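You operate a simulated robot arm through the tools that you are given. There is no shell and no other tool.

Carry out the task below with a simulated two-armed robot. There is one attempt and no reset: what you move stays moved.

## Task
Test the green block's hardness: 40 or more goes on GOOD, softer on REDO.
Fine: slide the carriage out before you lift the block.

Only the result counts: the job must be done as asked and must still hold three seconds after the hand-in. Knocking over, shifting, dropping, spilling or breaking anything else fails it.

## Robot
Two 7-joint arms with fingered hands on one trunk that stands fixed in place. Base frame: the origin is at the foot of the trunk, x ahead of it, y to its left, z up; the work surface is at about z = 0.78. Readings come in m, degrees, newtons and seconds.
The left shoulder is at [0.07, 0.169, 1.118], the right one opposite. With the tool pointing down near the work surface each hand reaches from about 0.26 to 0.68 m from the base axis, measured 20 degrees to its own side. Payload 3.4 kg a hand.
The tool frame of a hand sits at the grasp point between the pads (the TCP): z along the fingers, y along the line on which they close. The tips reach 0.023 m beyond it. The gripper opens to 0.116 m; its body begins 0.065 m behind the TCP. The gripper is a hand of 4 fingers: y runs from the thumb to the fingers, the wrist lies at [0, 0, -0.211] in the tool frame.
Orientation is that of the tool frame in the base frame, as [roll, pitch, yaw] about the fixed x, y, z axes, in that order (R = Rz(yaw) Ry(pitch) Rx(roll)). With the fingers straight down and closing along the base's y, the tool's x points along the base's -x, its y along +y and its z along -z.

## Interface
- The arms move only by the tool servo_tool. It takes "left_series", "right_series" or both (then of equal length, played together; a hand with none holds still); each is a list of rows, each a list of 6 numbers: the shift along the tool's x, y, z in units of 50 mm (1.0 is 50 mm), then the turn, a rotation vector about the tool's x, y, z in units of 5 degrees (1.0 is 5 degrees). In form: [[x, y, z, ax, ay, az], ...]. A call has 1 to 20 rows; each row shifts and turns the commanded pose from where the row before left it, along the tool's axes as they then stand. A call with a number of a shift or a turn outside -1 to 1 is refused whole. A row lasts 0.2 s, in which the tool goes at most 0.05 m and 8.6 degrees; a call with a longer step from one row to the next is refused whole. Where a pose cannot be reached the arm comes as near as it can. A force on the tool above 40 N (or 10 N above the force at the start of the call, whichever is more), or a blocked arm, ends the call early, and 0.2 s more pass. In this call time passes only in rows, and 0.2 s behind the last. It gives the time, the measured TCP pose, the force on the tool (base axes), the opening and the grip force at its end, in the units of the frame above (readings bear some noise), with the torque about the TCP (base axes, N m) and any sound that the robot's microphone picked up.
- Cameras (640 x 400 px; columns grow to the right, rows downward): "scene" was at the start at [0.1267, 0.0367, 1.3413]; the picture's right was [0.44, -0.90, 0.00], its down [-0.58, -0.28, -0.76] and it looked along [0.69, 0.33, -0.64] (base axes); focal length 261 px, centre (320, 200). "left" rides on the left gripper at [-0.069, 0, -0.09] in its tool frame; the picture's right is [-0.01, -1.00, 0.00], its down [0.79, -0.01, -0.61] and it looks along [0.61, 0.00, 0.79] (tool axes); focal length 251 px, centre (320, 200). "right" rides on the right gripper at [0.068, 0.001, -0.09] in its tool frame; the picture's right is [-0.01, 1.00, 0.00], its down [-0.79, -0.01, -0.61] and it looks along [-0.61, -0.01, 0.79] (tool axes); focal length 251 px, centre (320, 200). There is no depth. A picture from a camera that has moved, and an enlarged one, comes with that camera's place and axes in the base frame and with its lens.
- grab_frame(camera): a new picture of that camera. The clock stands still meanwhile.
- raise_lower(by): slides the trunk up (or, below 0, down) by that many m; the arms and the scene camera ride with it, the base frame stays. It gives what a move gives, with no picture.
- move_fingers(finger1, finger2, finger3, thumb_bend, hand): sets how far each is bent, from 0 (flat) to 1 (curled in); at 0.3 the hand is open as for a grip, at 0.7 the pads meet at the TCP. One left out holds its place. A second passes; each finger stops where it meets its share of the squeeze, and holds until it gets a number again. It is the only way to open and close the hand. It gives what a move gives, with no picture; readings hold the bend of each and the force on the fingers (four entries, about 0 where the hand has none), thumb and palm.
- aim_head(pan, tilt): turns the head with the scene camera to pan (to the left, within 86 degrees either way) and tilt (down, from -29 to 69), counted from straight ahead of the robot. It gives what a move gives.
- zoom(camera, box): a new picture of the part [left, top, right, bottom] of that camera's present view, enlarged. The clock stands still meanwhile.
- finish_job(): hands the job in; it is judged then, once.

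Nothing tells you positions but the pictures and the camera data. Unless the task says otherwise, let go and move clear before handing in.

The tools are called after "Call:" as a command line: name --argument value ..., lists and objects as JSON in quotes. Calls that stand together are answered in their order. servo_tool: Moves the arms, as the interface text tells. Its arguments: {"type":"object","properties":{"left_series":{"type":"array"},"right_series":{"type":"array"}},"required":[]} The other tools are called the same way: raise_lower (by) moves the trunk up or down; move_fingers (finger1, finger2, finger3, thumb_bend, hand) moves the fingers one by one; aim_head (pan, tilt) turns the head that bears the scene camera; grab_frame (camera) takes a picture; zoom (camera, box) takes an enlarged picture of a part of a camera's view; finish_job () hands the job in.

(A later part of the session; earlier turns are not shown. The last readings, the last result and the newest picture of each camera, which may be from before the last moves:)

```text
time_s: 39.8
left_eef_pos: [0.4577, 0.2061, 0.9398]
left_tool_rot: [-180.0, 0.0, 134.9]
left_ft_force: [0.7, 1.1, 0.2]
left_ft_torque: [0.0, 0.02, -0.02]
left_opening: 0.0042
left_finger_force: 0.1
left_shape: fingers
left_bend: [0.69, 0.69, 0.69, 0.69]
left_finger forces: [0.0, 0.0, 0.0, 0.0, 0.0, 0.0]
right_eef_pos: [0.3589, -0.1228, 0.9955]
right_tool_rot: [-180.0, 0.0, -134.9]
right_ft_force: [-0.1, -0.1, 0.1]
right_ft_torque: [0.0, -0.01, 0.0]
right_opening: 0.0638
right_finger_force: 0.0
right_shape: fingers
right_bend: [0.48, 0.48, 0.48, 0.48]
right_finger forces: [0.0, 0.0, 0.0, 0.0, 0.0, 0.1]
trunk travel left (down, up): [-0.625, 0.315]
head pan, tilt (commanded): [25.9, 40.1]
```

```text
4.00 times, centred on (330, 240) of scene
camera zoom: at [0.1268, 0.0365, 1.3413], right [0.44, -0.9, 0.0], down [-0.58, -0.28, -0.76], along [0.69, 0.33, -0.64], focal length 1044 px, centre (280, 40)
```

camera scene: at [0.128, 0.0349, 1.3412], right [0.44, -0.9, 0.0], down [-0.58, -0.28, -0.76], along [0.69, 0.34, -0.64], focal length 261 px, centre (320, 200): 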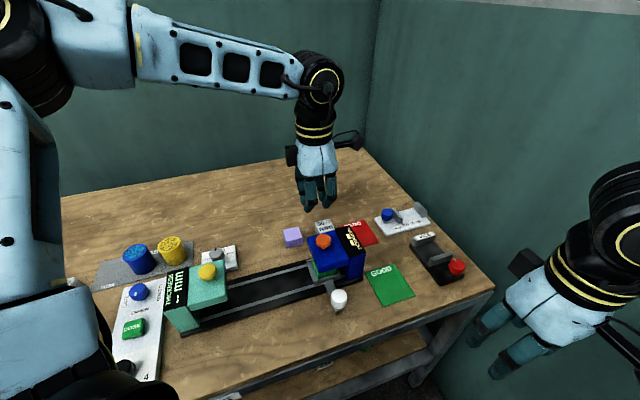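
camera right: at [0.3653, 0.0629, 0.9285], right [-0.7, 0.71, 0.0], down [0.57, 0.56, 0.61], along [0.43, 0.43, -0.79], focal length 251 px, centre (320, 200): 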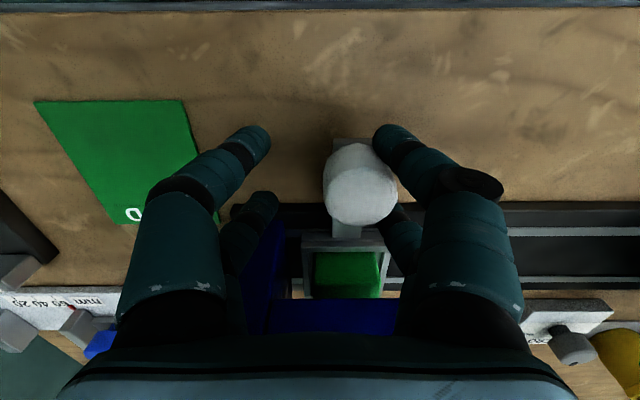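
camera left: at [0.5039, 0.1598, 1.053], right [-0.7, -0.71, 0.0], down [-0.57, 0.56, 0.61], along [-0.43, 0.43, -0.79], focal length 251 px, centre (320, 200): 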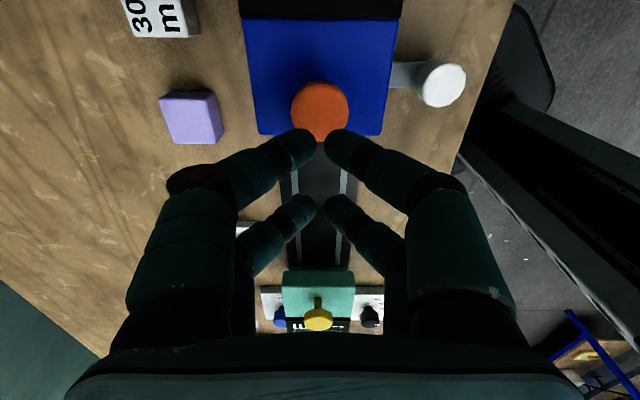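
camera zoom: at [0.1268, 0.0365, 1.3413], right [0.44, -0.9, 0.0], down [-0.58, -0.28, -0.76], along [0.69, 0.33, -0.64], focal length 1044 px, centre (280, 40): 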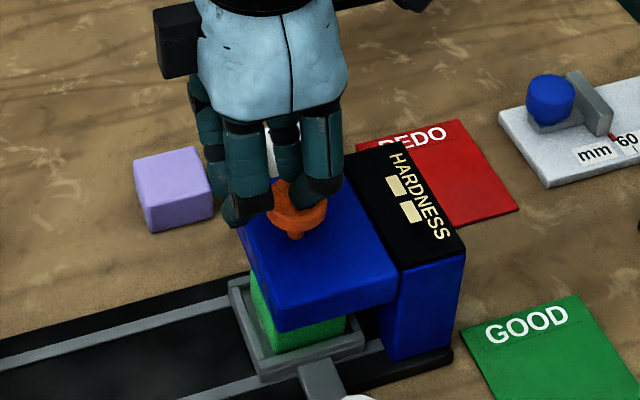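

No contact yet. I'll keep going down in 1.5 mm steps.

Call:
servo_tool --left_series '[[0, 0, 0.03, 0, 0, 0], [0, 0, 0.03, 0, 0, 0], [0, 0, 0.03, 0, 0, 0]]'

Call:
zoom --camera "scene" --box '[280, 190, 380, 290]'

```text
time_s: 40.6
left_eef_pos: [0.4563, 0.2076, 0.9356]
left_tool_rot: [180.0, 0.0, 135.0]
left_ft_force: [0.0, 0.6, 1.5]
left_ft_torque: [0.0, 0.02, 0.02]
left_opening: 0.0042
left_finger_force: 0.1
left_shape: fingers
left_bend: [0.69, 0.69, 0.69, 0.69]
left_finger forces: [0.3, 0.0, 0.1, 0.1, 0.4, 0.0]
right_eef_pos: [0.3577, -0.1236, 0.9947]
right_tool_rot: [180.0, 0.0, -135.0]
right_ft_force: [-0.7, -0.1, -0.3]
right_ft_torque: [-0.02, 0.02, -0.01]
right_opening: 0.0636
right_finger_force: 0.1
right_shape: fingers
right_bend: [0.48, 0.48, 0.48, 0.48]
right_finger forces: [0.0, 0.0, 0.0, 0.0, 0.0, 0.1]
trunk travel left (down, up): [-0.625, 0.315]
head pan, tilt (commanded): [25.9, 40.1]
```

```text
4.00 times, centred on (330, 240) of scene
camera zoom: at [0.1266, 0.0365, 1.3413], right [0.44, -0.9, 0.0], down [-0.58, -0.28, -0.76], along [0.69, 0.33, -0.64], focal length 1044 px, centre (280, 40)
```

zoom: 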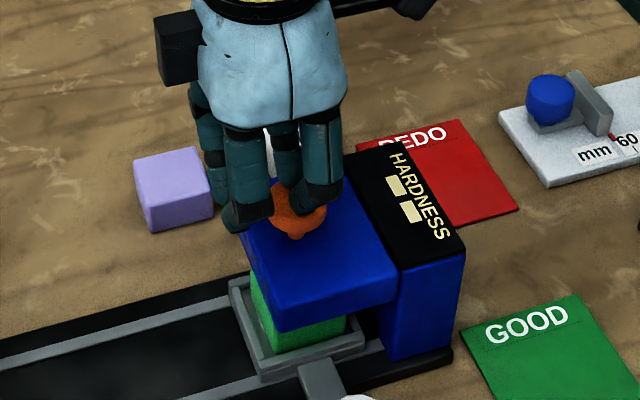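

First touch: small forces show on two fingers. I'll press further in small steps and watch the display.

Call:
servo_tool --left_series '[[0, 0, 0.03, 0, 0, 0], [0, 0, 0.03, 0, 0, 0]]'

Call:
zoom --camera "scene" --box '[280, 190, 380, 290]'

```text
time_s: 41.2
left_eef_pos: [0.4566, 0.2071, 0.9324]
left_tool_rot: [180.0, 0.0, 135.0]
left_ft_force: [-0.1, 0.1, 1.7]
left_ft_torque: [-0.04, 0.01, -0.04]
left_opening: 0.0042
left_finger_force: 0.7
left_shape: fingers
left_bend: [0.69, 0.69, 0.69, 0.69]
left_finger forces: [0.7, 0.0, 0.0, 0.0, 0.7, 0.1]
right_eef_pos: [0.3587, -0.1232, 0.9956]
right_tool_rot: [180.0, 0.0, -134.9]
right_ft_force: [0.0, -1.0, 0.4]
right_ft_torque: [0.0, 0.02, -0.02]
right_opening: 0.0635
right_finger_force: 0.1
right_shape: fingers
right_bend: [0.48, 0.48, 0.48, 0.48]
right_finger forces: [0.0, 0.0, 0.0, 0.1, 0.0, 0.1]
trunk travel left (down, up): [-0.625, 0.315]
head pan, tilt (commanded): [25.9, 40.1]
```

```text
4.00 times, centred on (330, 240) of scene
camera zoom: at [0.1265, 0.0365, 1.3413], right [0.44, -0.9, 0.0], down [-0.58, -0.28, -0.76], along [0.69, 0.33, -0.64], focal length 1044 px, centre (280, 40)
```

zoom: 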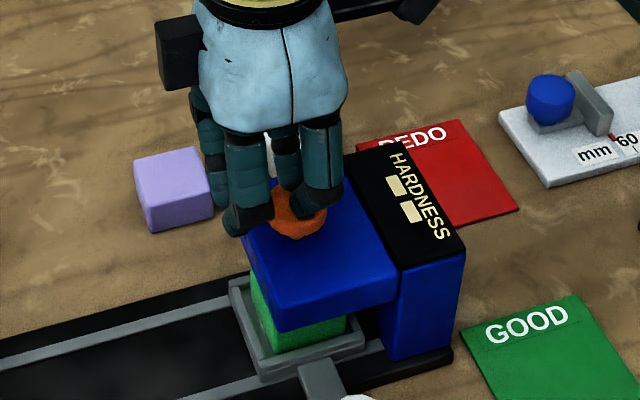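

The plunger is moving down with light resistance. I'll continue until the reading appears or it bottoms out.

Call:
servo_tool --left_series '[[0, 0, 0.03, 0, 0, 0], [0, 0, 0.03, 0, 0, 0], [0, 0, 0.03, 0, 0, 0]]'

Call:
zoom --camera "scene" --box '[280, 190, 380, 290]'

```text
time_s: 42.0
left_eef_pos: [0.4568, 0.2069, 0.9287]
left_tool_rot: [179.9, 0.0, 135.0]
left_ft_force: [0.2, 0.9, 5.1]
left_ft_torque: [-0.03, -0.06, 0.03]
left_opening: 0.0035
left_finger_force: 2.4
left_shape: fingers
left_bend: [0.69, 0.69, 0.69, 0.69]
left_finger forces: [3.1, 0.0, 0.0, 0.0, 2.1, 0.0]
right_eef_pos: [0.3573, -0.123, 0.9965]
right_tool_rot: [180.0, 0.0, -135.0]
right_ft_force: [-0.1, 0.4, -0.4]
right_ft_torque: [0.02, -0.01, -0.01]
right_opening: 0.0636
right_finger_force: 0.0
right_shape: fingers
right_bend: [0.48, 0.48, 0.48, 0.48]
right_finger forces: [0.1, 0.0, 0.0, 0.1, 0.1, 0.0]
trunk travel left (down, up): [-0.625, 0.315]
head pan, tilt (commanded): [25.9, 40.1]
```

```text
4.00 times, centred on (330, 240) of scene
camera zoom: at [0.1259, 0.0363, 1.3415], right [0.44, -0.9, 0.0], down [-0.58, -0.28, -0.77], along [0.69, 0.33, -0.64], focal length 1044 px, centre (280, 40)
```

zoom: 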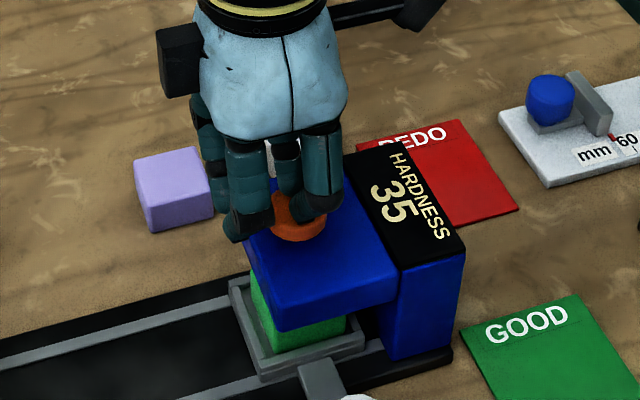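

The display now reads about 35. I'll zoom to read it clearly, then press slightly more to make sure it is a settled value.

Call:
zoom --camera "scene" --box '[335, 220, 370, 250]'

Call:
servo_tool --left_series '[[0, 0, 0.02, 0, 0, 0], [0, 0, 0, 0, 0, 0], [0, 0, 0, 0, 0, 0]]'

Call:
zoom --camera "scene" --box '[335, 220, 370, 250]'

```text
13.33 times, centred on (352, 235) of scene
camera zoom: at [0.1259, 0.0363, 1.3415], right [0.44, -0.9, 0.0], down [-0.58, -0.28, -0.77], along [0.69, 0.33, -0.64], focal length 3478 px, centre (-113, -267)
```

zoom: 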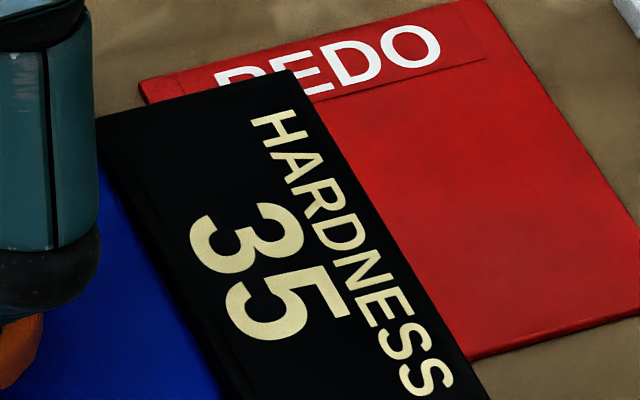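

```text
time_s: 42.8
left_eef_pos: [0.4565, 0.2065, 0.9275]
left_tool_rot: [179.9, 0.2, 135.0]
left_ft_force: [2.3, 0.7, 14.1]
left_ft_torque: [-0.15, -0.25, -0.01]
left_opening: 0.0039
left_finger_force: 6.9
left_shape: fingers
left_bend: [0.7, 0.69, 0.69, 0.7]
left_finger forces: [8.3, 0.0, 0.0, 0.0, 5.8, 0.1]
right_eef_pos: [0.3568, -0.1239, 0.9962]
right_tool_rot: [180.0, 0.1, -135.0]
right_ft_force: [0.0, -0.5, -0.6]
right_ft_torque: [0.03, 0.0, -0.04]
right_opening: 0.0637
right_finger_force: 0.1
right_shape: fingers
right_bend: [0.48, 0.48, 0.48, 0.48]
right_finger forces: [0.1, 0.1, 0.0, 0.0, 0.1, 0.1]
trunk travel left (down, up): [-0.625, 0.315]
head pan, tilt (commanded): [25.9, 40.1]
```

```text
13.33 times, centred on (352, 235) of scene
camera zoom: at [0.1251, 0.0357, 1.3416], right [0.44, -0.9, 0.0], down [-0.58, -0.28, -0.77], along [0.69, 0.33, -0.64], focal length 3478 px, centre (-113, -267)
```

zoom: 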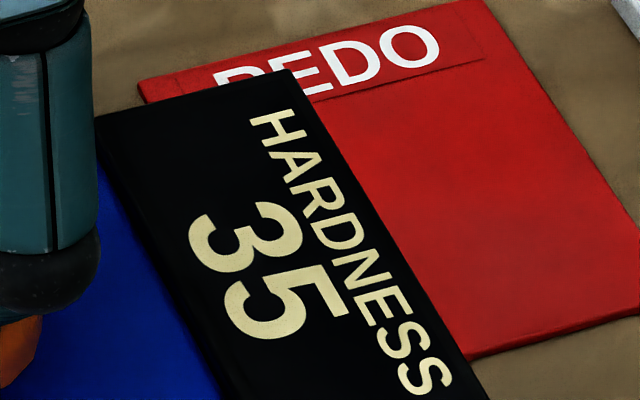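

The reading is a steady 35, below 40, so the block goes to REDO. Now I'll lift off the button, move the right hand further aside, and take the left hand to the far side of the knob to push the carriage back out.

Call:
servo_tool --left_series '[[0, 0, -0.3, 0, 0, 0], [0, 0, -0.6, 0, 0, 0], [0, 0, -0.7, 0, 0, 0], [0, 0, -0.4, 0, 0, 0], [-0.395, -0.515, 0, 0, 0, 0], [-0.395, -0.515, 0, 0, 0, 0], [-0.395, -0.515, 0, 0, 0, 0], [-0.395, -0.515, 0, 0, 0, 0]]' --right_series '[[0.53, -0.32, -0.5, 0, 0, 0], [0.53, -0.32, -0.5, 0, 0, 0], [0.53, -0.32, -0.5, 0, 0, 0], [0.53, -0.32, -0.5, 0, 0, 0], [0, 0, 0, 0, 0, 0], [0, 0, 0, 0, 0, 0], [0, 0, 0, 0, 0, 0], [0, 0, 0, 0, 0, 0]]'

Call:
grab_frame --camera "left"

Call:
grab_frame --camera "scene"

```text
time_s: 44.6
left_eef_pos: [0.4349, 0.0915, 1.0255]
left_tool_rot: [180.0, 0.1, 135.2]
left_ft_force: [0.4, -0.1, -0.9]
left_ft_torque: [0.01, -0.03, 0.01]
left_opening: 0.0037
left_finger_force: 0.1
left_shape: fingers
left_bend: [0.69, 0.69, 0.69, 0.69]
left_finger forces: [0.0, 0.1, 0.0, 0.0, 0.0, 0.0]
left hand out of reach, approached as far as the arm can: row 8
right_eef_pos: [0.3296, -0.2435, 1.0963]
right_tool_rot: [-180.0, 0.0, -135.0]
right_ft_force: [0.3, -0.7, 1.2]
right_ft_torque: [0.07, -0.04, 0.04]
right_opening: 0.0637
right_finger_force: 0.0
right_shape: fingers
right_bend: [0.48, 0.48, 0.48, 0.48]
right_finger forces: [0.0, 0.0, 0.0, 0.0, 0.0, 0.1]
trunk travel left (down, up): [-0.625, 0.315]
head pan, tilt (commanded): [25.9, 40.1]
```

```text
taken
camera left: at [0.4828, 0.0436, 1.1151], right [-0.7, -0.71, 0.0], down [-0.57, 0.56, 0.61], along [-0.43, 0.42, -0.8], focal length 251 px, centre (320, 200)
```

left: 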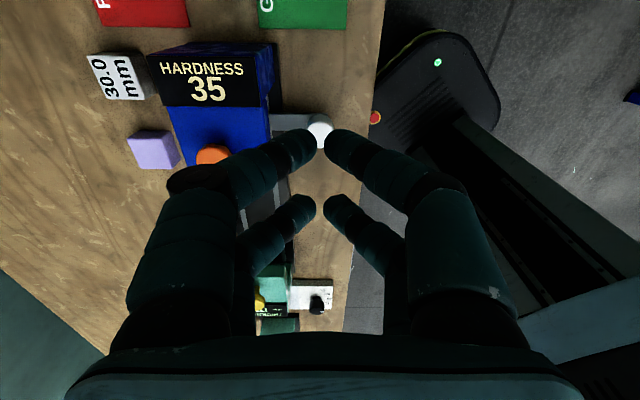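

```text
taken
camera scene: at [0.1273, 0.0367, 1.3413], right [0.44, -0.9, 0.0], down [-0.58, -0.28, -0.76], along [0.69, 0.33, -0.64], focal length 261 px, centre (320, 200)
```

scene: 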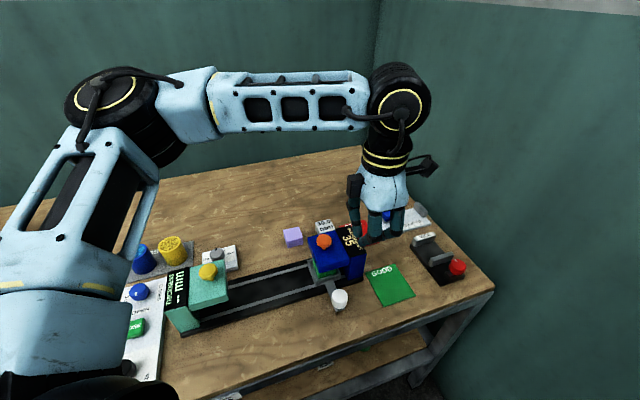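

The left hand also hits its reach limit there, so the right hand will pull the carriage back by the knob. I'll send the left hand back to its parking spot first, then bring the right hand over the knob.

Call:
servo_tool --left_series '[[0.797, 0.486, -0.18, 0, 0, 0], [0.797, 0.486, -0.18, 0, 0, 0], [0.797, 0.486, -0.18, 0, 0, 0], [0.797, 0.486, -0.18, 0, 0, 0], [0.797, 0.486, -0.18, 0, 0, 0], [0.797, 0.486, -0.18, 0, 0, 0], [0.797, 0.486, -0.18, 0, 0, 0], [0.797, 0.486, -0.18, 0, 0, 0], [0.797, 0.486, -0.18, 0, 0, 0]]'

Call:
servo_tool --right_series '[[-0.691, 0.463, 0.21, 0, 0, 0], [-0.691, 0.463, 0.21, 0, 0, 0], [-0.691, 0.463, 0.21, 0, 0, 0], [-0.691, 0.463, 0.21, 0, 0, 0], [-0.691, 0.463, 0.21, 0, 0, 0], [-0.691, 0.463, 0.21, 0, 0, 0], [-0.691, 0.463, 0.21, 0, 0, 0], [-0.691, 0.463, 0.21, 0, 0, 0], [-0.691, 0.463, 0.21, 0, 0, 0]]'

Call:
grab_frame --camera "right"

Call:
grab_frame --camera "scene"

```text
time_s: 46.6
left_eef_pos: [0.3342, 0.5023, 1.1056]
left_tool_rot: [180.0, 0.0, 134.9]
left_ft_force: [0.4, -1.5, -0.1]
left_ft_torque: [-0.03, -0.04, -0.04]
left_opening: 0.0038
left_finger_force: 0.1
left_shape: fingers
left_bend: [0.69, 0.69, 0.69, 0.69]
left_finger forces: [0.0, 0.1, 0.0, 0.1, 0.0, 0.0]
right_eef_pos: [0.3282, -0.2422, 1.0967]
right_tool_rot: [180.0, 0.1, -135.0]
right_ft_force: [0.6, -0.3, 0.2]
right_ft_torque: [0.02, 0.01, -0.03]
right_opening: 0.0638
right_finger_force: 0.1
right_shape: fingers
right_bend: [0.48, 0.48, 0.48, 0.48]
right_finger forces: [0.0, 0.0, 0.0, 0.0, 0.0, 0.0]
trunk travel left (down, up): [-0.625, 0.315]
head pan, tilt (commanded): [25.9, 40.1]
```

```text
time_s: 48.6
left_eef_pos: [0.3359, 0.5022, 1.1046]
left_tool_rot: [-179.9, 0.1, 135.0]
left_ft_force: [-0.3, -0.2, -0.8]
left_ft_torque: [0.01, 0.0, -0.04]
left_opening: 0.0036
left_finger_force: 0.1
left_shape: fingers
left_bend: [0.69, 0.69, 0.69, 0.69]
left_finger forces: [0.1, 0.0, 0.0, 0.0, 0.0, 0.0]
right_eef_pos: [0.3999, 0.1281, 0.9999]
right_tool_rot: [-179.9, -0.1, -135.1]
right_ft_force: [0.6, 0.4, -0.7]
right_ft_torque: [0.0, -0.01, 0.02]
right_opening: 0.0638
right_finger_force: 0.1
right_shape: fingers
right_bend: [0.48, 0.48, 0.48, 0.48]
right_finger forces: [0.0, 0.1, 0.0, 0.1, 0.0, 0.0]
trunk travel left (down, up): [-0.625, 0.315]
head pan, tilt (commanded): [25.9, 40.1]
```

```text
taken
camera right: at [0.3521, 0.0783, 1.0889], right [-0.7, 0.71, 0.0], down [0.57, 0.56, 0.61], along [0.43, 0.42, -0.8], focal length 251 px, centre (320, 200)
```

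right: 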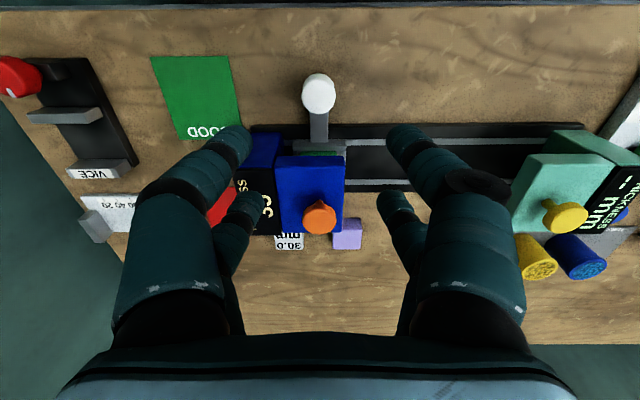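

```text
taken
camera scene: at [0.1266, 0.039, 1.3412], right [0.44, -0.9, 0.0], down [-0.58, -0.28, -0.76], along [0.69, 0.33, -0.65], focal length 261 px, centre (320, 200)
```

scene: 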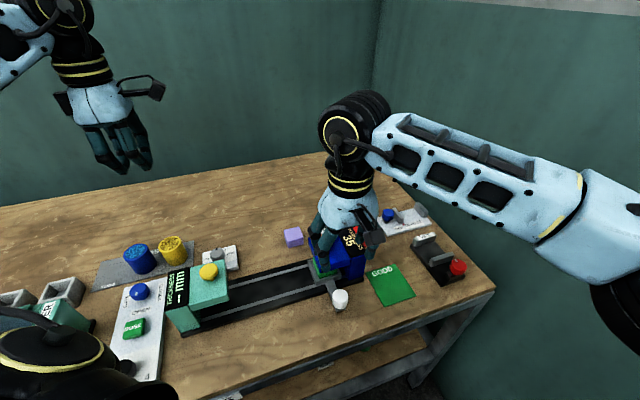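

The right hand is over the knob, within 5 mm. I'll correct and lower it in two stages.

Call:
servo_tool --right_series '[[0.06, 0, 0.4, 0, 0, 0], [0, 0, 0.5, 0, 0, 0], [0, 0, 0.5, 0, 0, 0], [0, 0, 0.5, 0, 0, 0], [0, 0, 0.3, 0, 0, 0]]'

Call:
grab_frame --camera "right"

```text
time_s: 49.8
left_eef_pos: [0.3352, 0.5003, 1.1058]
left_tool_rot: [-180.0, 0.0, 135.0]
left_ft_force: [-0.4, -0.1, -0.2]
left_ft_torque: [0.01, 0.02, -0.03]
left_opening: 0.0036
left_finger_force: 0.0
left_shape: fingers
left_bend: [0.69, 0.69, 0.69, 0.69]
left_finger forces: [0.0, 0.0, 0.1, 0.0, 0.0, 0.0]
right_eef_pos: [0.3985, 0.1231, 0.8906]
right_tool_rot: [-180.0, 0.0, -135.0]
right_ft_force: [-0.5, -0.6, -0.3]
right_ft_torque: [-0.01, 0.03, 0.0]
right_opening: 0.0636
right_finger_force: 0.0
right_shape: fingers
right_bend: [0.48, 0.48, 0.48, 0.48]
right_finger forces: [0.1, 0.0, 0.0, 0.1, 0.0, 0.0]
trunk travel left (down, up): [-0.625, 0.315]
head pan, tilt (commanded): [25.9, 40.1]
```

```text
taken
camera right: at [0.3507, 0.0733, 0.9788], right [-0.7, 0.71, 0.0], down [0.57, 0.56, 0.61], along [0.43, 0.42, -0.8], focal length 251 px, centre (320, 200)
```

right: 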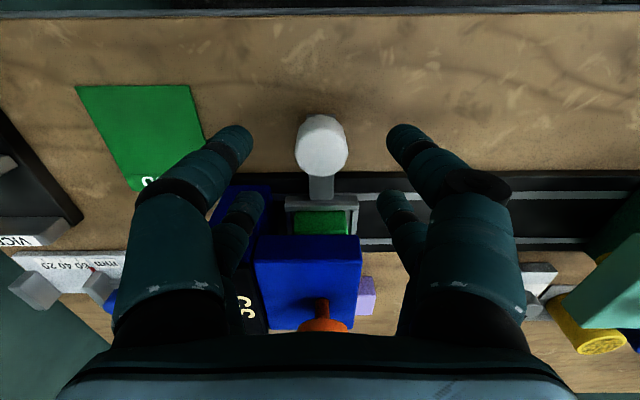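

The knob is centred between the fingers. I'll go down the last 50 mm and close gently on it.

Call:
servo_tool --right_series '[[0, 0, 0.4, 0, 0, 0], [0, 0, 0.4, 0, 0, 0], [0, 0, 0.2, 0, 0, 0]]'

Call:
zoom --camera "right" --box '[200, 110, 440, 260]'

```text
time_s: 50.6
left_eef_pos: [0.3349, 0.4998, 1.1074]
left_tool_rot: [-179.9, -0.1, 135.1]
left_ft_force: [0.7, 0.1, -0.4]
left_ft_torque: [0.02, 0.03, -0.04]
left_opening: 0.0038
left_finger_force: 0.1
left_shape: fingers
left_bend: [0.69, 0.69, 0.69, 0.69]
left_finger forces: [0.0, 0.1, 0.0, 0.0, 0.0, 0.0]
right_eef_pos: [0.3991, 0.1232, 0.8415]
right_tool_rot: [179.9, 0.1, -134.9]
right_ft_force: [0.3, 0.1, 0.4]
right_ft_torque: [0.04, -0.02, -0.01]
right_opening: 0.0636
right_finger_force: 0.2
right_shape: fingers
right_bend: [0.48, 0.48, 0.48, 0.48]
right_finger forces: [0.0, 0.0, 0.0, 0.1, 0.0, 0.1]
trunk travel left (down, up): [-0.625, 0.315]
head pan, tilt (commanded): [25.9, 40.1]
```

```text
2.67 times, centred on (320, 185) of right
camera zoom: at [0.3506, 0.0734, 0.9291], right [-0.7, 0.71, 0.0], down [0.57, 0.56, 0.61], along [0.43, 0.43, -0.79], focal length 670 px, centre (320, 240)
```

zoom: 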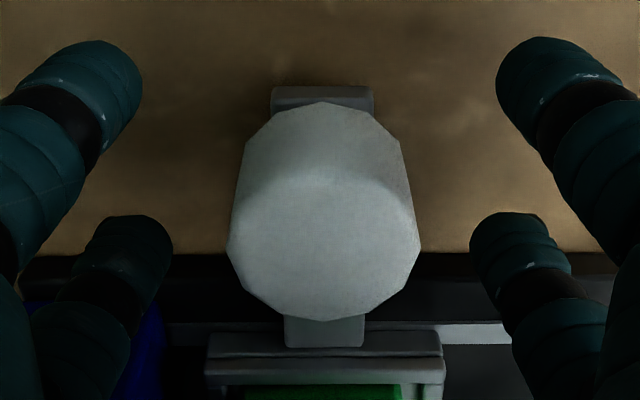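

The knob sits well between the fingers. I'll close to a snug cage and pull the carriage back out along the rail.

Call:
move_fingers --hand "right" --finger1 0.59 --finger2 0.59 --finger3 0.59 --thumb_bend 0.59

Call:
servo_tool --right_series '[[0, 0.1, 0, 0, 0, 0], [0, 0.2, 0, 0, 0, 0], [0, 0.25, 0, 0, 0, 0], [0, 0.25, 0, 0, 0, 0], [0, 0.25, 0, 0, 0, 0], [0, 0.2, 0, 0, 0, 0]]'

Call:
grab_frame --camera "right"

Call:
grab_frame --camera "scene"

```text
time_s: 51.6
left_eef_pos: [0.3344, 0.4996, 1.1062]
left_tool_rot: [-180.0, 0.0, 135.0]
left_ft_force: [-0.8, -0.8, -0.1]
left_ft_torque: [-0.01, 0.02, 0.02]
left_opening: 0.004
left_finger_force: 0.0
left_shape: fingers
left_bend: [0.69, 0.69, 0.69, 0.69]
left_finger forces: [0.1, 0.1, 0.0, 0.0, 0.0, 0.1]
right_eef_pos: [0.3993, 0.1219, 0.8405]
right_tool_rot: [180.0, 0.0, -135.0]
right_ft_force: [-0.1, -0.1, 0.5]
right_ft_torque: [-0.01, 0.01, 0.01]
right_opening: 0.0322
right_finger_force: 0.0
right_shape: fingers
right_bend: [0.59, 0.59, 0.59, 0.59]
right_finger forces: [0.1, 0.0, 0.0, 0.1, 0.1, 0.0]
trunk travel left (down, up): [-0.625, 0.315]
head pan, tilt (commanded): [25.9, 40.1]
```

```text
time_s: 53.0
left_eef_pos: [0.3359, 0.5009, 1.1064]
left_tool_rot: [-180.0, 0.0, 135.0]
left_ft_force: [0.1, 0.6, 0.3]
left_ft_torque: [0.0, 0.0, 0.0]
left_opening: 0.0035
left_finger_force: 0.0
left_shape: fingers
left_bend: [0.69, 0.69, 0.69, 0.69]
left_finger forces: [0.0, 0.0, 0.0, 0.1, 0.0, 0.1]
right_eef_pos: [0.3552, 0.1669, 0.8402]
right_tool_rot: [-180.0, -0.1, -135.0]
right_ft_force: [1.3, 0.0, 0.8]
right_ft_torque: [-0.05, -0.04, 0.0]
right_opening: 0.0322
right_finger_force: 0.7
right_shape: fingers
right_bend: [0.59, 0.59, 0.58, 0.59]
right_finger forces: [0.0, 0.0, 1.0, 0.0, 0.0, 0.0]
trunk travel left (down, up): [-0.625, 0.315]
head pan, tilt (commanded): [25.9, 40.1]
```

```text
taken
camera right: at [0.3065, 0.1179, 0.9289], right [-0.7, 0.71, 0.0], down [0.57, 0.56, 0.61], along [0.43, 0.42, -0.8], focal length 251 px, centre (320, 200)
```

right: 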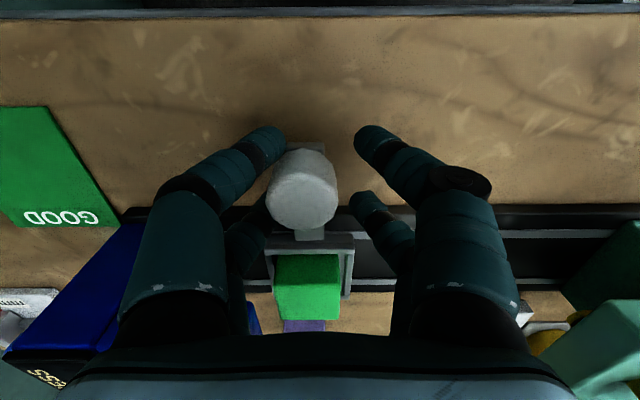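

```text
taken
camera scene: at [0.1266, 0.0371, 1.3413], right [0.44, -0.9, 0.0], down [-0.58, -0.28, -0.76], along [0.69, 0.33, -0.64], focal length 261 px, centre (320, 200)
```

scene: 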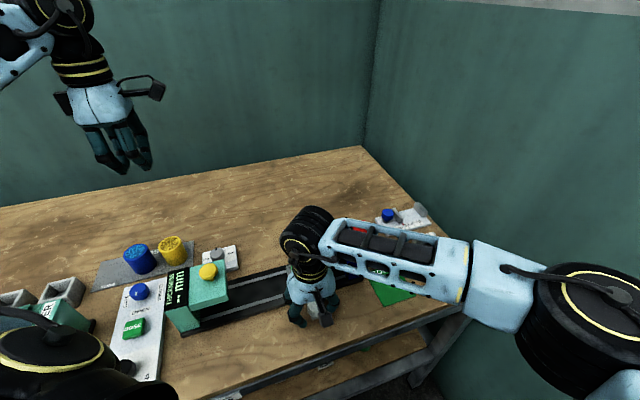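

The carriage is coming out with the block riding along, now around s = 0.14. I'll keep pulling another 50 mm.

Call:
servo_tool --right_series '[[0.02, 0.25, 0, 0, 0, 0], [0.02, 0.25, 0, 0, 0, 0], [0.02, 0.25, 0, 0, 0, 0], [0.02, 0.2, 0, 0, 0, 0], [0, 0.1, 0, 0, 0, 0], [0, 0.06, 0, 0, 0, 0]]'

Call:
grab_frame --camera "right"

Call:
zoom --camera "scene" --box '[210, 200, 390, 320]'

```text
time_s: 54.4
left_eef_pos: [0.3358, 0.5009, 1.106]
left_tool_rot: [-180.0, 0.0, 135.0]
left_ft_force: [-0.2, -1.2, 0.3]
left_ft_torque: [0.0, 0.0, 0.01]
left_opening: 0.0038
left_finger_force: 0.1
left_shape: fingers
left_bend: [0.69, 0.69, 0.69, 0.69]
left_finger forces: [0.1, 0.0, 0.0, 0.0, 0.1, 0.0]
right_eef_pos: [0.311, 0.2034, 0.8401]
right_tool_rot: [179.9, -0.1, -135.1]
right_ft_force: [-0.2, 0.7, -0.5]
right_ft_torque: [0.01, -0.02, 0.02]
right_opening: 0.0323
right_finger_force: 0.4
right_shape: fingers
right_bend: [0.59, 0.59, 0.59, 0.59]
right_finger forces: [0.0, 0.9, 0.0, 0.0, 0.0, 0.0]
trunk travel left (down, up): [-0.625, 0.315]
head pan, tilt (commanded): [25.9, 40.1]
```

```text
taken
camera right: at [0.2636, 0.154, 0.9291], right [-0.7, 0.71, 0.0], down [0.57, 0.56, 0.61], along [0.43, 0.42, -0.8], focal length 251 px, centre (320, 200)
```

right: 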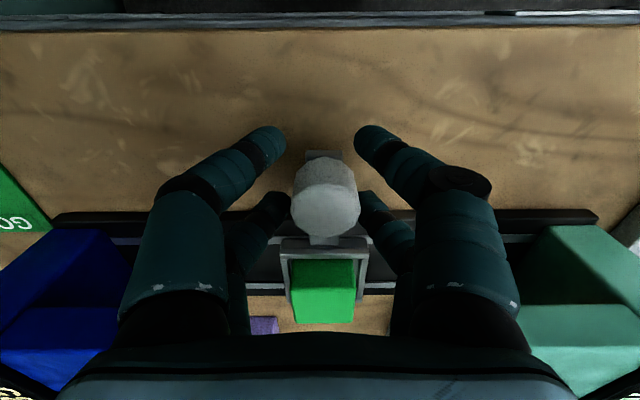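

```text
3.33 times, centred on (300, 260) of scene
camera zoom: at [0.1267, 0.0367, 1.3413], right [0.44, -0.9, 0.0], down [-0.58, -0.28, -0.76], along [0.69, 0.33, -0.64], focal length 870 px, centre (387, 0)
```

zoom: 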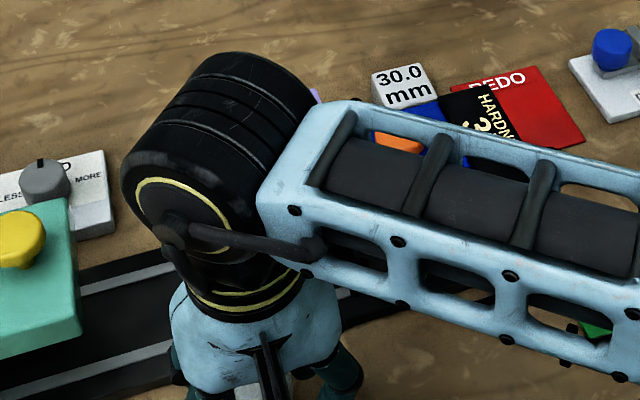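

The carriage is back at its starting place (s ≈ 0.075) with the block in the tray. I'll open the right hand, lift straight up and withdraw.

Call:
move_fingers --hand "right" --finger1 0.46 --finger2 0.46 --finger3 0.46 --thumb_bend 0.46

Call:
servo_tool --right_series '[[0, 0, -0.3, 0, 0, 0], [0, 0, -0.6, 0, 0, 0], [0, 0, -0.8, 0, 0, 0], [0, 0, -0.8, 0, 0, 0], [0, 0, -0.8, 0, 0, 0], [0.5, -0.6, -0.2, 0, 0, 0], [0.5, -0.6, -0.2, 0, 0, 0], [0.5, -0.6, -0.2, 0, 0, 0], [0.5, -0.6, 0, 0, 0, 0], [0.5, -0.6, 0, 0, 0, 0], [0.5, -0.6, 0, 0, 0, 0], [0.5, -0.6, 0, 0, 0, 0], [0.5, -0.6, 0, 0, 0, 0], [0.5, -0.6, 0, 0, 0, 0], [0.5, -0.6, 0, 0, 0, 0]]'

Call:
grab_frame --camera "scene"

Call:
zoom --camera "scene" --box '[250, 240, 330, 320]'

```text
time_s: 55.4
left_eef_pos: [0.3355, 0.5005, 1.1067]
left_tool_rot: [180.0, 0.0, 135.0]
left_ft_force: [0.4, -0.7, -0.5]
left_ft_torque: [-0.02, 0.0, -0.01]
left_opening: 0.0038
left_finger_force: 0.0
left_shape: fingers
left_bend: [0.69, 0.69, 0.69, 0.69]
left_finger forces: [0.0, 0.0, 0.0, 0.0, 0.0, 0.0]
right_eef_pos: [0.3135, 0.2029, 0.8412]
right_tool_rot: [-180.0, 0.0, -135.0]
right_ft_force: [-0.6, 0.7, 0.0]
right_ft_torque: [-0.02, 0.0, -0.01]
right_opening: 0.0697
right_finger_force: 0.1
right_shape: fingers
right_bend: [0.46, 0.46, 0.46, 0.46]
right_finger forces: [0.0, 0.0, 0.0, 0.0, 0.0, 0.0]
trunk travel left (down, up): [-0.625, 0.315]
head pan, tilt (commanded): [25.9, 40.1]
```

```text
time_s: 58.6
left_eef_pos: [0.3355, 0.4984, 1.1083]
left_tool_rot: [179.9, -0.2, 135.0]
left_ft_force: [-0.1, -0.5, 0.5]
left_ft_torque: [0.05, 0.05, 0.0]
left_opening: 0.0038
left_finger_force: 0.0
left_shape: fingers
left_bend: [0.69, 0.69, 0.69, 0.69]
left_finger forces: [0.0, 0.1, 0.0, 0.0, 0.1, 0.0]
right_eef_pos: [0.3482, -0.1872, 1.0355]
right_tool_rot: [179.9, 0.0, -135.0]
right_ft_force: [1.0, -0.2, -0.3]
right_ft_torque: [0.04, 0.02, 0.0]
right_opening: 0.0697
right_finger_force: 0.1
right_shape: fingers
right_bend: [0.46, 0.46, 0.46, 0.46]
right_finger forces: [0.0, 0.1, 0.0, 0.0, 0.0, 0.1]
trunk travel left (down, up): [-0.625, 0.315]
head pan, tilt (commanded): [25.9, 40.1]
```

```text
taken
camera scene: at [0.1262, 0.0349, 1.3414], right [0.44, -0.9, 0.0], down [-0.58, -0.28, -0.77], along [0.69, 0.34, -0.64], focal length 261 px, centre (320, 200)
```

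scene: 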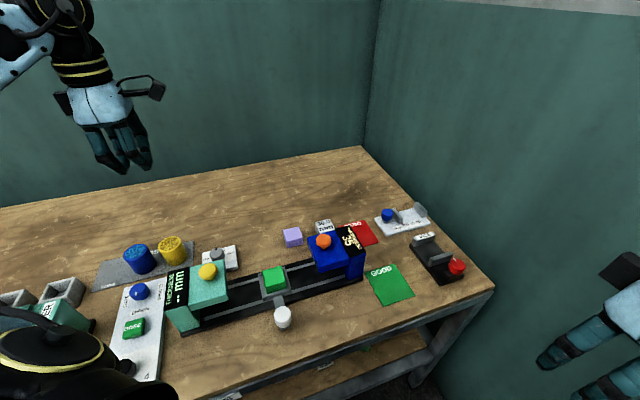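

```text
5.00 times, centred on (290, 280) of scene
camera zoom: at [0.1262, 0.0349, 1.3414], right [0.44, -0.9, 0.0], down [-0.58, -0.28, -0.77], along [0.69, 0.34, -0.64], focal length 1304 px, centre (470, -200)
```

zoom: 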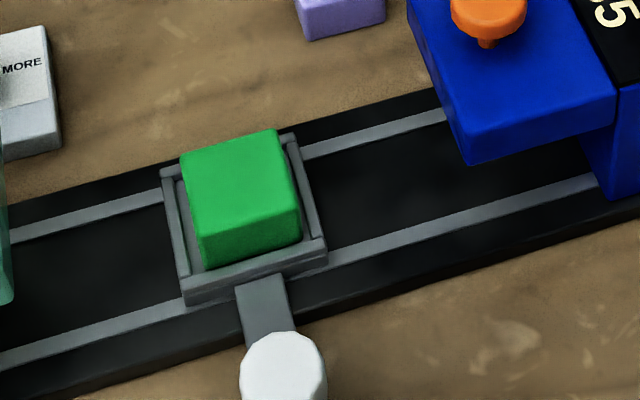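

The carriage is home with the block flat in it, and the display keeps 35. Before picking up, I'll test that the left hand can reach the REDO pad in this orientation and view the pad from above.

Call:
servo_tool --left_series '[[-0.9, -0.07, 0.1, 0, 0, 0], [-0.9, -0.07, 0.1, 0, 0, 0], [-0.9, -0.07, 0.1, 0, 0, 0], [-0.9, -0.07, 0.1, 0, 0, 0], [-0.9, -0.07, 0.1, 0, 0, 0], [-0.9, -0.07, 0.1, 0, 0, 0], [-0.9, -0.07, 0.1, 0, 0, 0], [-0.9, -0.07, 0.1, 0, 0, 0], [-0.9, -0.07, 0.1, 0, 0, 0], [-0.9, -0.07, 0.1, 0, 0, 0]]'

Call:
grab_frame --camera "left"

Call:
grab_frame --camera "scene"

```text
time_s: 60.8
left_eef_pos: [0.5548, 0.2072, 1.0469]
left_tool_rot: [180.0, 0.0, 135.0]
left_ft_force: [0.0, 0.0, 0.8]
left_ft_torque: [0.0, 0.0, 0.0]
left_opening: 0.0037
left_finger_force: 0.0
left_shape: fingers
left_bend: [0.69, 0.69, 0.69, 0.69]
left_finger forces: [0.1, 0.0, 0.0, 0.1, 0.1, 0.0]
left hand out of reach, approached as far as the arm can: row 8, 9, 10
right_eef_pos: [0.3496, -0.1869, 1.0351]
right_tool_rot: [179.9, -0.1, -135.0]
right_ft_force: [0.5, 0.1, 0.7]
right_ft_torque: [0.01, 0.01, -0.05]
right_opening: 0.0695
right_finger_force: 0.1
right_shape: fingers
right_bend: [0.46, 0.46, 0.46, 0.46]
right_finger forces: [0.1, 0.1, 0.0, 0.0, 0.0, 0.1]
trunk travel left (down, up): [-0.625, 0.315]
head pan, tilt (commanded): [25.9, 40.1]
```

```text
taken
camera left: at [0.6031, 0.1587, 1.1363], right [-0.7, -0.71, 0.0], down [-0.57, 0.56, 0.61], along [-0.43, 0.42, -0.8], focal length 251 px, centre (320, 200)
```

left: 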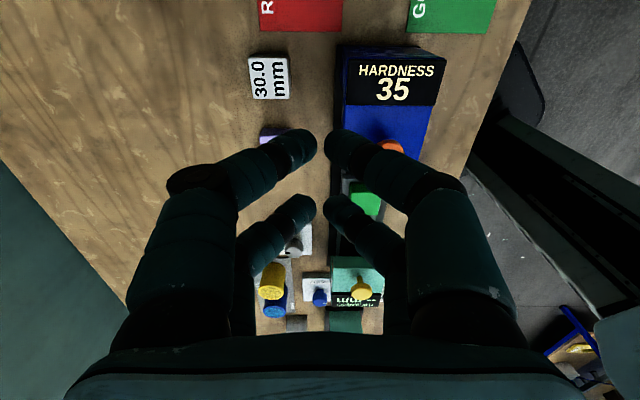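

```text
taken
camera scene: at [0.1273, 0.0363, 1.3412], right [0.44, -0.9, 0.0], down [-0.58, -0.28, -0.76], along [0.69, 0.33, -0.64], focal length 261 px, centre (320, 200)
```

scene: 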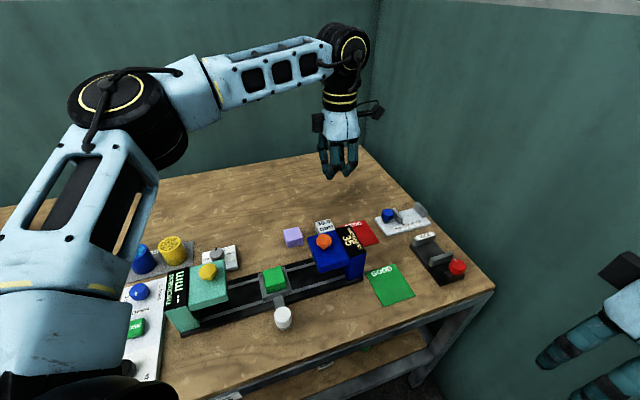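

With this yaw the arm stops short of REDO, so I'll turn the hand back to its natural yaw and test the reach over REDO again.

Call:
servo_tool --left_series '[[0, 0, 0, 0, 0, -1], [0, 0, 0, 0, 0, -1], [0, 0, 0, 0, 0, -1], [0, 0, 0, 0, 0, -1], [0, 0, 0, 0, 0, -1], [0, 0, 0, 0, 0, -1], [0, 0, 0, 0, 0, -1], [0, 0, 0, 0, 0, -1], [0, 0, 0, 0, 0, -1], [-0.5, -0.295, 0, 0, 0, 0], [-0.5, -0.295, 0, 0, 0, 0], [-0.5, -0.295, 0, 0, 0, 0]]'

Call:
grab_frame --camera "left"

```text
time_s: 63.4
left_eef_pos: [0.5569, 0.2083, 1.0383]
left_tool_rot: [180.0, 0.1, -180.0]
left_ft_force: [-0.2, 0.2, 0.2]
left_ft_torque: [-0.05, 0.01, 0.01]
left_opening: 0.0038
left_finger_force: 0.1
left_shape: fingers
left_bend: [0.69, 0.69, 0.69, 0.69]
left_finger forces: [0.0, 0.1, 0.1, 0.0, 0.0, 0.0]
left hand out of reach, approached as far as the arm can: row 10, 11, 12
right_eef_pos: [0.349, -0.1842, 1.0351]
right_tool_rot: [179.9, 0.0, -135.0]
right_ft_force: [0.6, -0.1, 0.0]
right_ft_torque: [0.0, 0.01, -0.02]
right_opening: 0.0698
right_finger_force: 0.0
right_shape: fingers
right_bend: [0.46, 0.46, 0.46, 0.46]
right_finger forces: [0.0, 0.0, 0.0, 0.0, 0.1, 0.0]
trunk travel left (down, up): [-0.625, 0.315]
head pan, tilt (commanded): [25.9, 40.1]
```

```text
taken
camera left: at [0.6239, 0.2076, 1.1277], right [0.01, -1.0, 0.0], down [-0.8, -0.01, 0.61], along [-0.61, -0.01, -0.8], focal length 251 px, centre (320, 200)
```

left: 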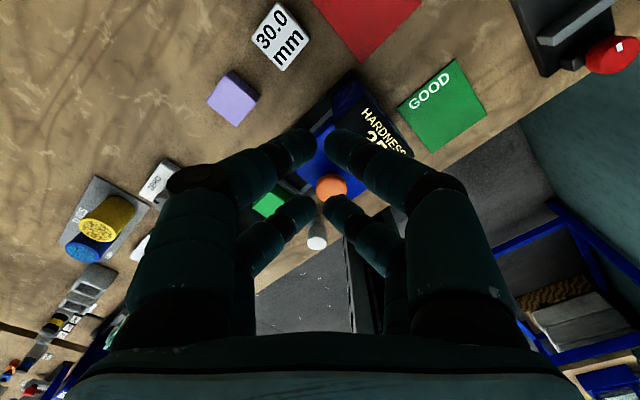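

Still short at this height. The stated reach applies near the work surface, so I'll lower the hand (staying above everything) and try again.

Call:
servo_tool --left_series '[[0, 0, 0.5, 0, 0, 0], [0, 0, 0.5, 0, 0, 0], [0, 0, 0.5, 0, 0, 0], [-0.4, -0.2, 0, 0, 0, 0], [-0.4, -0.2, 0, 0, 0, 0], [-0.4, -0.2, 0, 0, 0, 0]]'

Call:
grab_frame --camera "scene"

```text
time_s: 64.8
left_eef_pos: [0.5577, 0.2066, 0.9653]
left_tool_rot: [-180.0, 0.1, 179.9]
left_ft_force: [-0.3, -0.7, 0.6]
left_ft_torque: [0.03, 0.0, 0.02]
left_opening: 0.0035
left_finger_force: 0.1
left_shape: fingers
left_bend: [0.69, 0.69, 0.69, 0.69]
left_finger forces: [0.0, 0.1, 0.0, 0.0, 0.0, 0.0]
left hand out of reach, approached as far as the arm can: row 4, 5, 6
right_eef_pos: [0.3488, -0.1861, 1.0357]
right_tool_rot: [-180.0, -0.1, -135.0]
right_ft_force: [-0.3, -0.1, 0.6]
right_ft_torque: [0.0, 0.0, -0.01]
right_opening: 0.0699
right_finger_force: 0.1
right_shape: fingers
right_bend: [0.46, 0.46, 0.46, 0.46]
right_finger forces: [0.0, 0.0, 0.0, 0.0, 0.0, 0.0]
trunk travel left (down, up): [-0.625, 0.315]
head pan, tilt (commanded): [25.9, 40.1]
```

```text
taken
camera scene: at [0.1268, 0.0365, 1.3413], right [0.44, -0.9, 0.0], down [-0.58, -0.28, -0.76], along [0.69, 0.33, -0.64], focal length 261 px, centre (320, 200)
```

scene: 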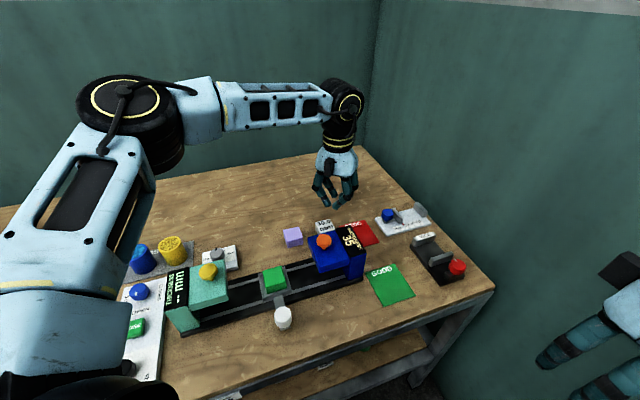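

Still blocked. I'll test which direction is limiting by trying forward only, then sideways only.

Call:
servo_tool --left_series '[[-0.3, 0, 0, 0, 0, 0]]'

Call:
servo_tool --left_series '[[0, -0.3, 0, 0, 0, 0]]'

Call:
servo_tool --left_series '[[0, 0.3, 0, 0, 0, 0], [-0.3, 0, 0, 0, 0, 0]]'

```text
time_s: 65.2
left_eef_pos: [0.5621, 0.2145, 0.966]
left_tool_rot: [-179.8, 0.1, -180.0]
left_ft_force: [-0.6, 0.4, -0.2]
left_ft_torque: [-0.02, -0.04, 0.0]
left_opening: 0.0037
left_finger_force: 0.0
left_shape: fingers
left_bend: [0.69, 0.69, 0.69, 0.69]
left_finger forces: [0.0, 0.0, 0.1, 0.1, 0.0, 0.0]
left hand out of reach, approached as far as the arm can: row 1
right_eef_pos: [0.3495, -0.1848, 1.036]
right_tool_rot: [-180.0, -0.1, -135.0]
right_ft_force: [0.0, 1.2, -0.4]
right_ft_torque: [0.0, 0.02, 0.02]
right_opening: 0.0699
right_finger_force: 0.1
right_shape: fingers
right_bend: [0.46, 0.46, 0.46, 0.46]
right_finger forces: [0.0, 0.0, 0.0, 0.0, 0.0, 0.1]
trunk travel left (down, up): [-0.625, 0.315]
head pan, tilt (commanded): [25.9, 40.1]
```

```text
time_s: 65.6
left_eef_pos: [0.5552, 0.2049, 0.9655]
left_tool_rot: [180.0, 0.1, -180.0]
left_ft_force: [-0.4, -0.2, 0.7]
left_ft_torque: [0.01, -0.02, 0.03]
left_opening: 0.0038
left_finger_force: 0.1
left_shape: fingers
left_bend: [0.69, 0.69, 0.69, 0.69]
left_finger forces: [0.1, 0.0, 0.0, 0.0, 0.1, 0.0]
left hand out of reach, approached as far as the arm can: row 1
right_eef_pos: [0.3489, -0.1855, 1.0355]
right_tool_rot: [-179.9, 0.0, -134.9]
right_ft_force: [-0.3, -0.3, -0.2]
right_ft_torque: [0.02, 0.02, 0.0]
right_opening: 0.0698
right_finger_force: 0.0
right_shape: fingers
right_bend: [0.46, 0.46, 0.46, 0.46]
right_finger forces: [0.1, 0.0, 0.1, 0.0, 0.0, 0.0]
trunk travel left (down, up): [-0.625, 0.315]
head pan, tilt (commanded): [25.9, 40.1]
```

```text
time_s: 66.2
left_eef_pos: [0.5666, 0.2206, 0.9683]
left_tool_rot: [-180.0, 0.1, 180.0]
left_ft_force: [0.9, 0.4, -0.3]
left_ft_torque: [-0.01, 0.06, -0.01]
left_opening: 0.0034
left_finger_force: 0.1
left_shape: fingers
left_bend: [0.69, 0.69, 0.69, 0.69]
left_finger forces: [0.0, 0.1, 0.1, 0.0, 0.0, 0.0]
left hand out of reach, approached as far as the arm can: row 2
right_eef_pos: [0.3492, -0.1846, 1.0367]
right_tool_rot: [-180.0, 0.0, -135.0]
right_ft_force: [-0.3, -0.4, 0.3]
right_ft_torque: [-0.02, 0.03, -0.01]
right_opening: 0.0699
right_finger_force: 0.0
right_shape: fingers
right_bend: [0.46, 0.46, 0.46, 0.46]
right_finger forces: [0.0, 0.0, 0.0, 0.0, 0.0, 0.1]
trunk travel left (down, up): [-0.625, 0.315]
head pan, tilt (commanded): [25.9, 40.1]
```

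The boundary seems to come from how the left elbow is folded, not from distance. I'll try a higher route with the empty hand to see if the arm unfolds toward REDO.

Call:
servo_tool --left_series '[[0.5, 0, -0.5, 0, 0, 0], [0.5, 0, -0.8, 0, 0, 0], [0.4, 0, -0.8, 0, 0, 0], [0, 0, -0.9, 0, 0, 0], [0, 0, -0.9, 0, 0, 0], [0, 0, -0.9, 0, 0, 0]]'

Call:
servo_tool --left_series '[[-0.4, -0.3, 0, 0, 0, 0], [-0.4, -0.3, 0, 0, 0, 0], [-0.4, -0.3, 0, 0, 0, 0], [-0.4, -0.3, 0, 0, 0, 0]]'

Call:
grab_frame --camera "scene"

```text
time_s: 67.6
left_eef_pos: [0.491, 0.2251, 1.204]
left_tool_rot: [180.0, 0.0, -180.0]
left_ft_force: [-0.2, -0.8, -0.1]
left_ft_torque: [0.01, 0.04, 0.03]
left_opening: 0.0038
left_finger_force: 0.0
left_shape: fingers
left_bend: [0.69, 0.69, 0.69, 0.69]
left_finger forces: [0.0, 0.0, 0.0, 0.0, 0.0, 0.0]
left hand out of reach, approached as far as the arm can: row 6
right_eef_pos: [0.3478, -0.1853, 1.0361]
right_tool_rot: [-180.0, 0.0, -134.9]
right_ft_force: [-0.2, 0.2, 0.6]
right_ft_torque: [-0.04, 0.02, -0.02]
right_opening: 0.0695
right_finger_force: 0.1
right_shape: fingers
right_bend: [0.46, 0.46, 0.46, 0.46]
right_finger forces: [0.0, 0.1, 0.0, 0.1, 0.0, 0.0]
trunk travel left (down, up): [-0.625, 0.315]
head pan, tilt (commanded): [25.9, 40.1]
```

```text
time_s: 68.6
left_eef_pos: [0.5053, 0.2098, 1.1701]
left_tool_rot: [-179.8, 0.1, 180.0]
left_ft_force: [0.7, 0.1, 0.5]
left_ft_torque: [0.01, 0.03, -0.02]
left_opening: 0.0036
left_finger_force: 0.1
left_shape: fingers
left_bend: [0.69, 0.69, 0.69, 0.69]
left_finger forces: [0.0, 0.1, 0.0, 0.0, 0.1, 0.0]
left hand out of reach, approached as far as the arm can: row 1, 2, 3, 4
right_eef_pos: [0.3489, -0.1862, 1.036]
right_tool_rot: [180.0, 0.0, -135.0]
right_ft_force: [0.2, 0.3, 0.4]
right_ft_torque: [-0.01, -0.01, -0.04]
right_opening: 0.0699
right_finger_force: 0.1
right_shape: fingers
right_bend: [0.46, 0.46, 0.46, 0.46]
right_finger forces: [0.0, 0.0, 0.1, 0.0, 0.0, 0.0]
trunk travel left (down, up): [-0.625, 0.315]
head pan, tilt (commanded): [25.9, 40.1]
```

```text
taken
camera scene: at [0.1275, 0.0366, 1.3412], right [0.44, -0.9, 0.0], down [-0.58, -0.28, -0.76], along [0.69, 0.33, -0.64], focal length 261 px, centre (320, 200)
```

scene: 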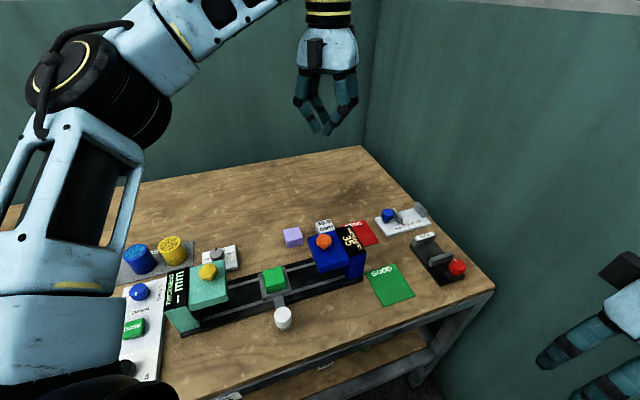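

The left elbow is stuck high, but tilting the hand about its closing axis lets the wrist stay nearer while the fingertips reach out. I'll back off, restore the across-rail yaw and tilt the empty hand 40° to test this.

Call:
servo_tool --left_series '[[0.4, 0.27, 0.7, 0, 0, 0], [0.4, 0.27, 0.7, 0, 0, 0], [0.4, 0.27, 0.6, 0, 0, 0], [0, 0, 0, 0, 0, 1], [0, 0, 0, 0, 0, 1], [0, 0, 0, 0, 0, 1], [0, 0, 0, 0, 0, 1], [0, 0, 0, 0, 0, 1], [0, 0, 0, 0, 0, 1], [0, 0, 0, 0, 0, 1], [0, 0, 0, 0, 0, 1], [0, 0, 0, 0, 0, 1]]'

Call:
servo_tool --left_series '[[0, 0, 0, 0, -1, 0], [0, 0, 0, 0, -1, 0], [0, 0, 0, 0, -1, 0], [0, 0, 0, 0, -1, 0], [0, 0, 0, 0, -1, 0], [0, 0, 0, 0, -1, 0], [0, 0, 0, 0, -1, 0], [0, 0, 0, 0, -1, 0]]'

Call:
grab_frame --camera "scene"

```text
time_s: 71.2
left_eef_pos: [0.4457, 0.249, 1.0704]
left_tool_rot: [-180.0, -0.1, 134.9]
left_ft_force: [-0.7, -0.6, -0.4]
left_ft_torque: [0.03, 0.0, 0.0]
left_opening: 0.0037
left_finger_force: 0.0
left_shape: fingers
left_bend: [0.69, 0.69, 0.69, 0.69]
left_finger forces: [0.0, 0.1, 0.0, 0.0, 0.1, 0.1]
right_eef_pos: [0.3485, -0.1847, 1.0359]
right_tool_rot: [180.0, 0.0, -135.0]
right_ft_force: [-0.5, 0.0, -1.0]
right_ft_torque: [0.0, 0.0, -0.03]
right_opening: 0.0698
right_finger_force: 0.2
right_shape: fingers
right_bend: [0.46, 0.46, 0.46, 0.46]
right_finger forces: [0.1, 0.0, 0.0, 0.1, 0.0, 0.1]
trunk travel left (down, up): [-0.625, 0.315]
head pan, tilt (commanded): [25.9, 40.1]
```

```text
time_s: 73.0
left_eef_pos: [0.4459, 0.2496, 1.0706]
left_tool_rot: [-179.9, 40.0, 135.0]
left_ft_force: [0.6, -0.6, 0.4]
left_ft_torque: [-0.01, -0.02, -0.02]
left_opening: 0.0037
left_finger_force: 0.0
left_shape: fingers
left_bend: [0.69, 0.69, 0.69, 0.69]
left_finger forces: [0.0, 0.0, 0.0, 0.0, 0.0, 0.0]
right_eef_pos: [0.3492, -0.1854, 1.036]
right_tool_rot: [180.0, 0.0, -135.0]
right_ft_force: [-0.5, 0.4, 0.8]
right_ft_torque: [-0.03, 0.01, 0.05]
right_opening: 0.0697
right_finger_force: 0.0
right_shape: fingers
right_bend: [0.46, 0.46, 0.46, 0.46]
right_finger forces: [0.0, 0.0, 0.1, 0.0, 0.0, 0.0]
trunk travel left (down, up): [-0.625, 0.315]
head pan, tilt (commanded): [25.9, 40.1]
```

```text
taken
camera scene: at [0.1265, 0.0375, 1.3413], right [0.44, -0.9, 0.0], down [-0.58, -0.28, -0.76], along [0.69, 0.33, -0.64], focal length 261 px, centre (320, 200)
```

scene: 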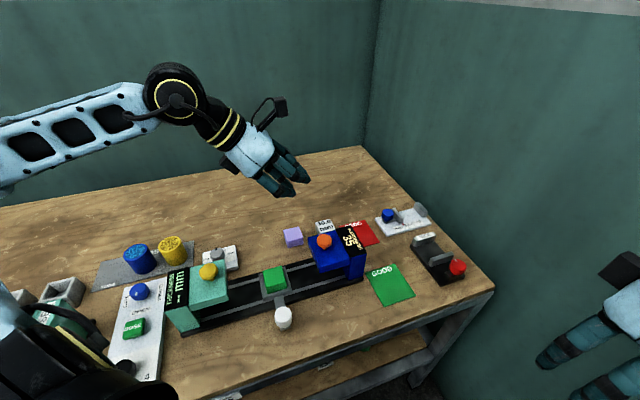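

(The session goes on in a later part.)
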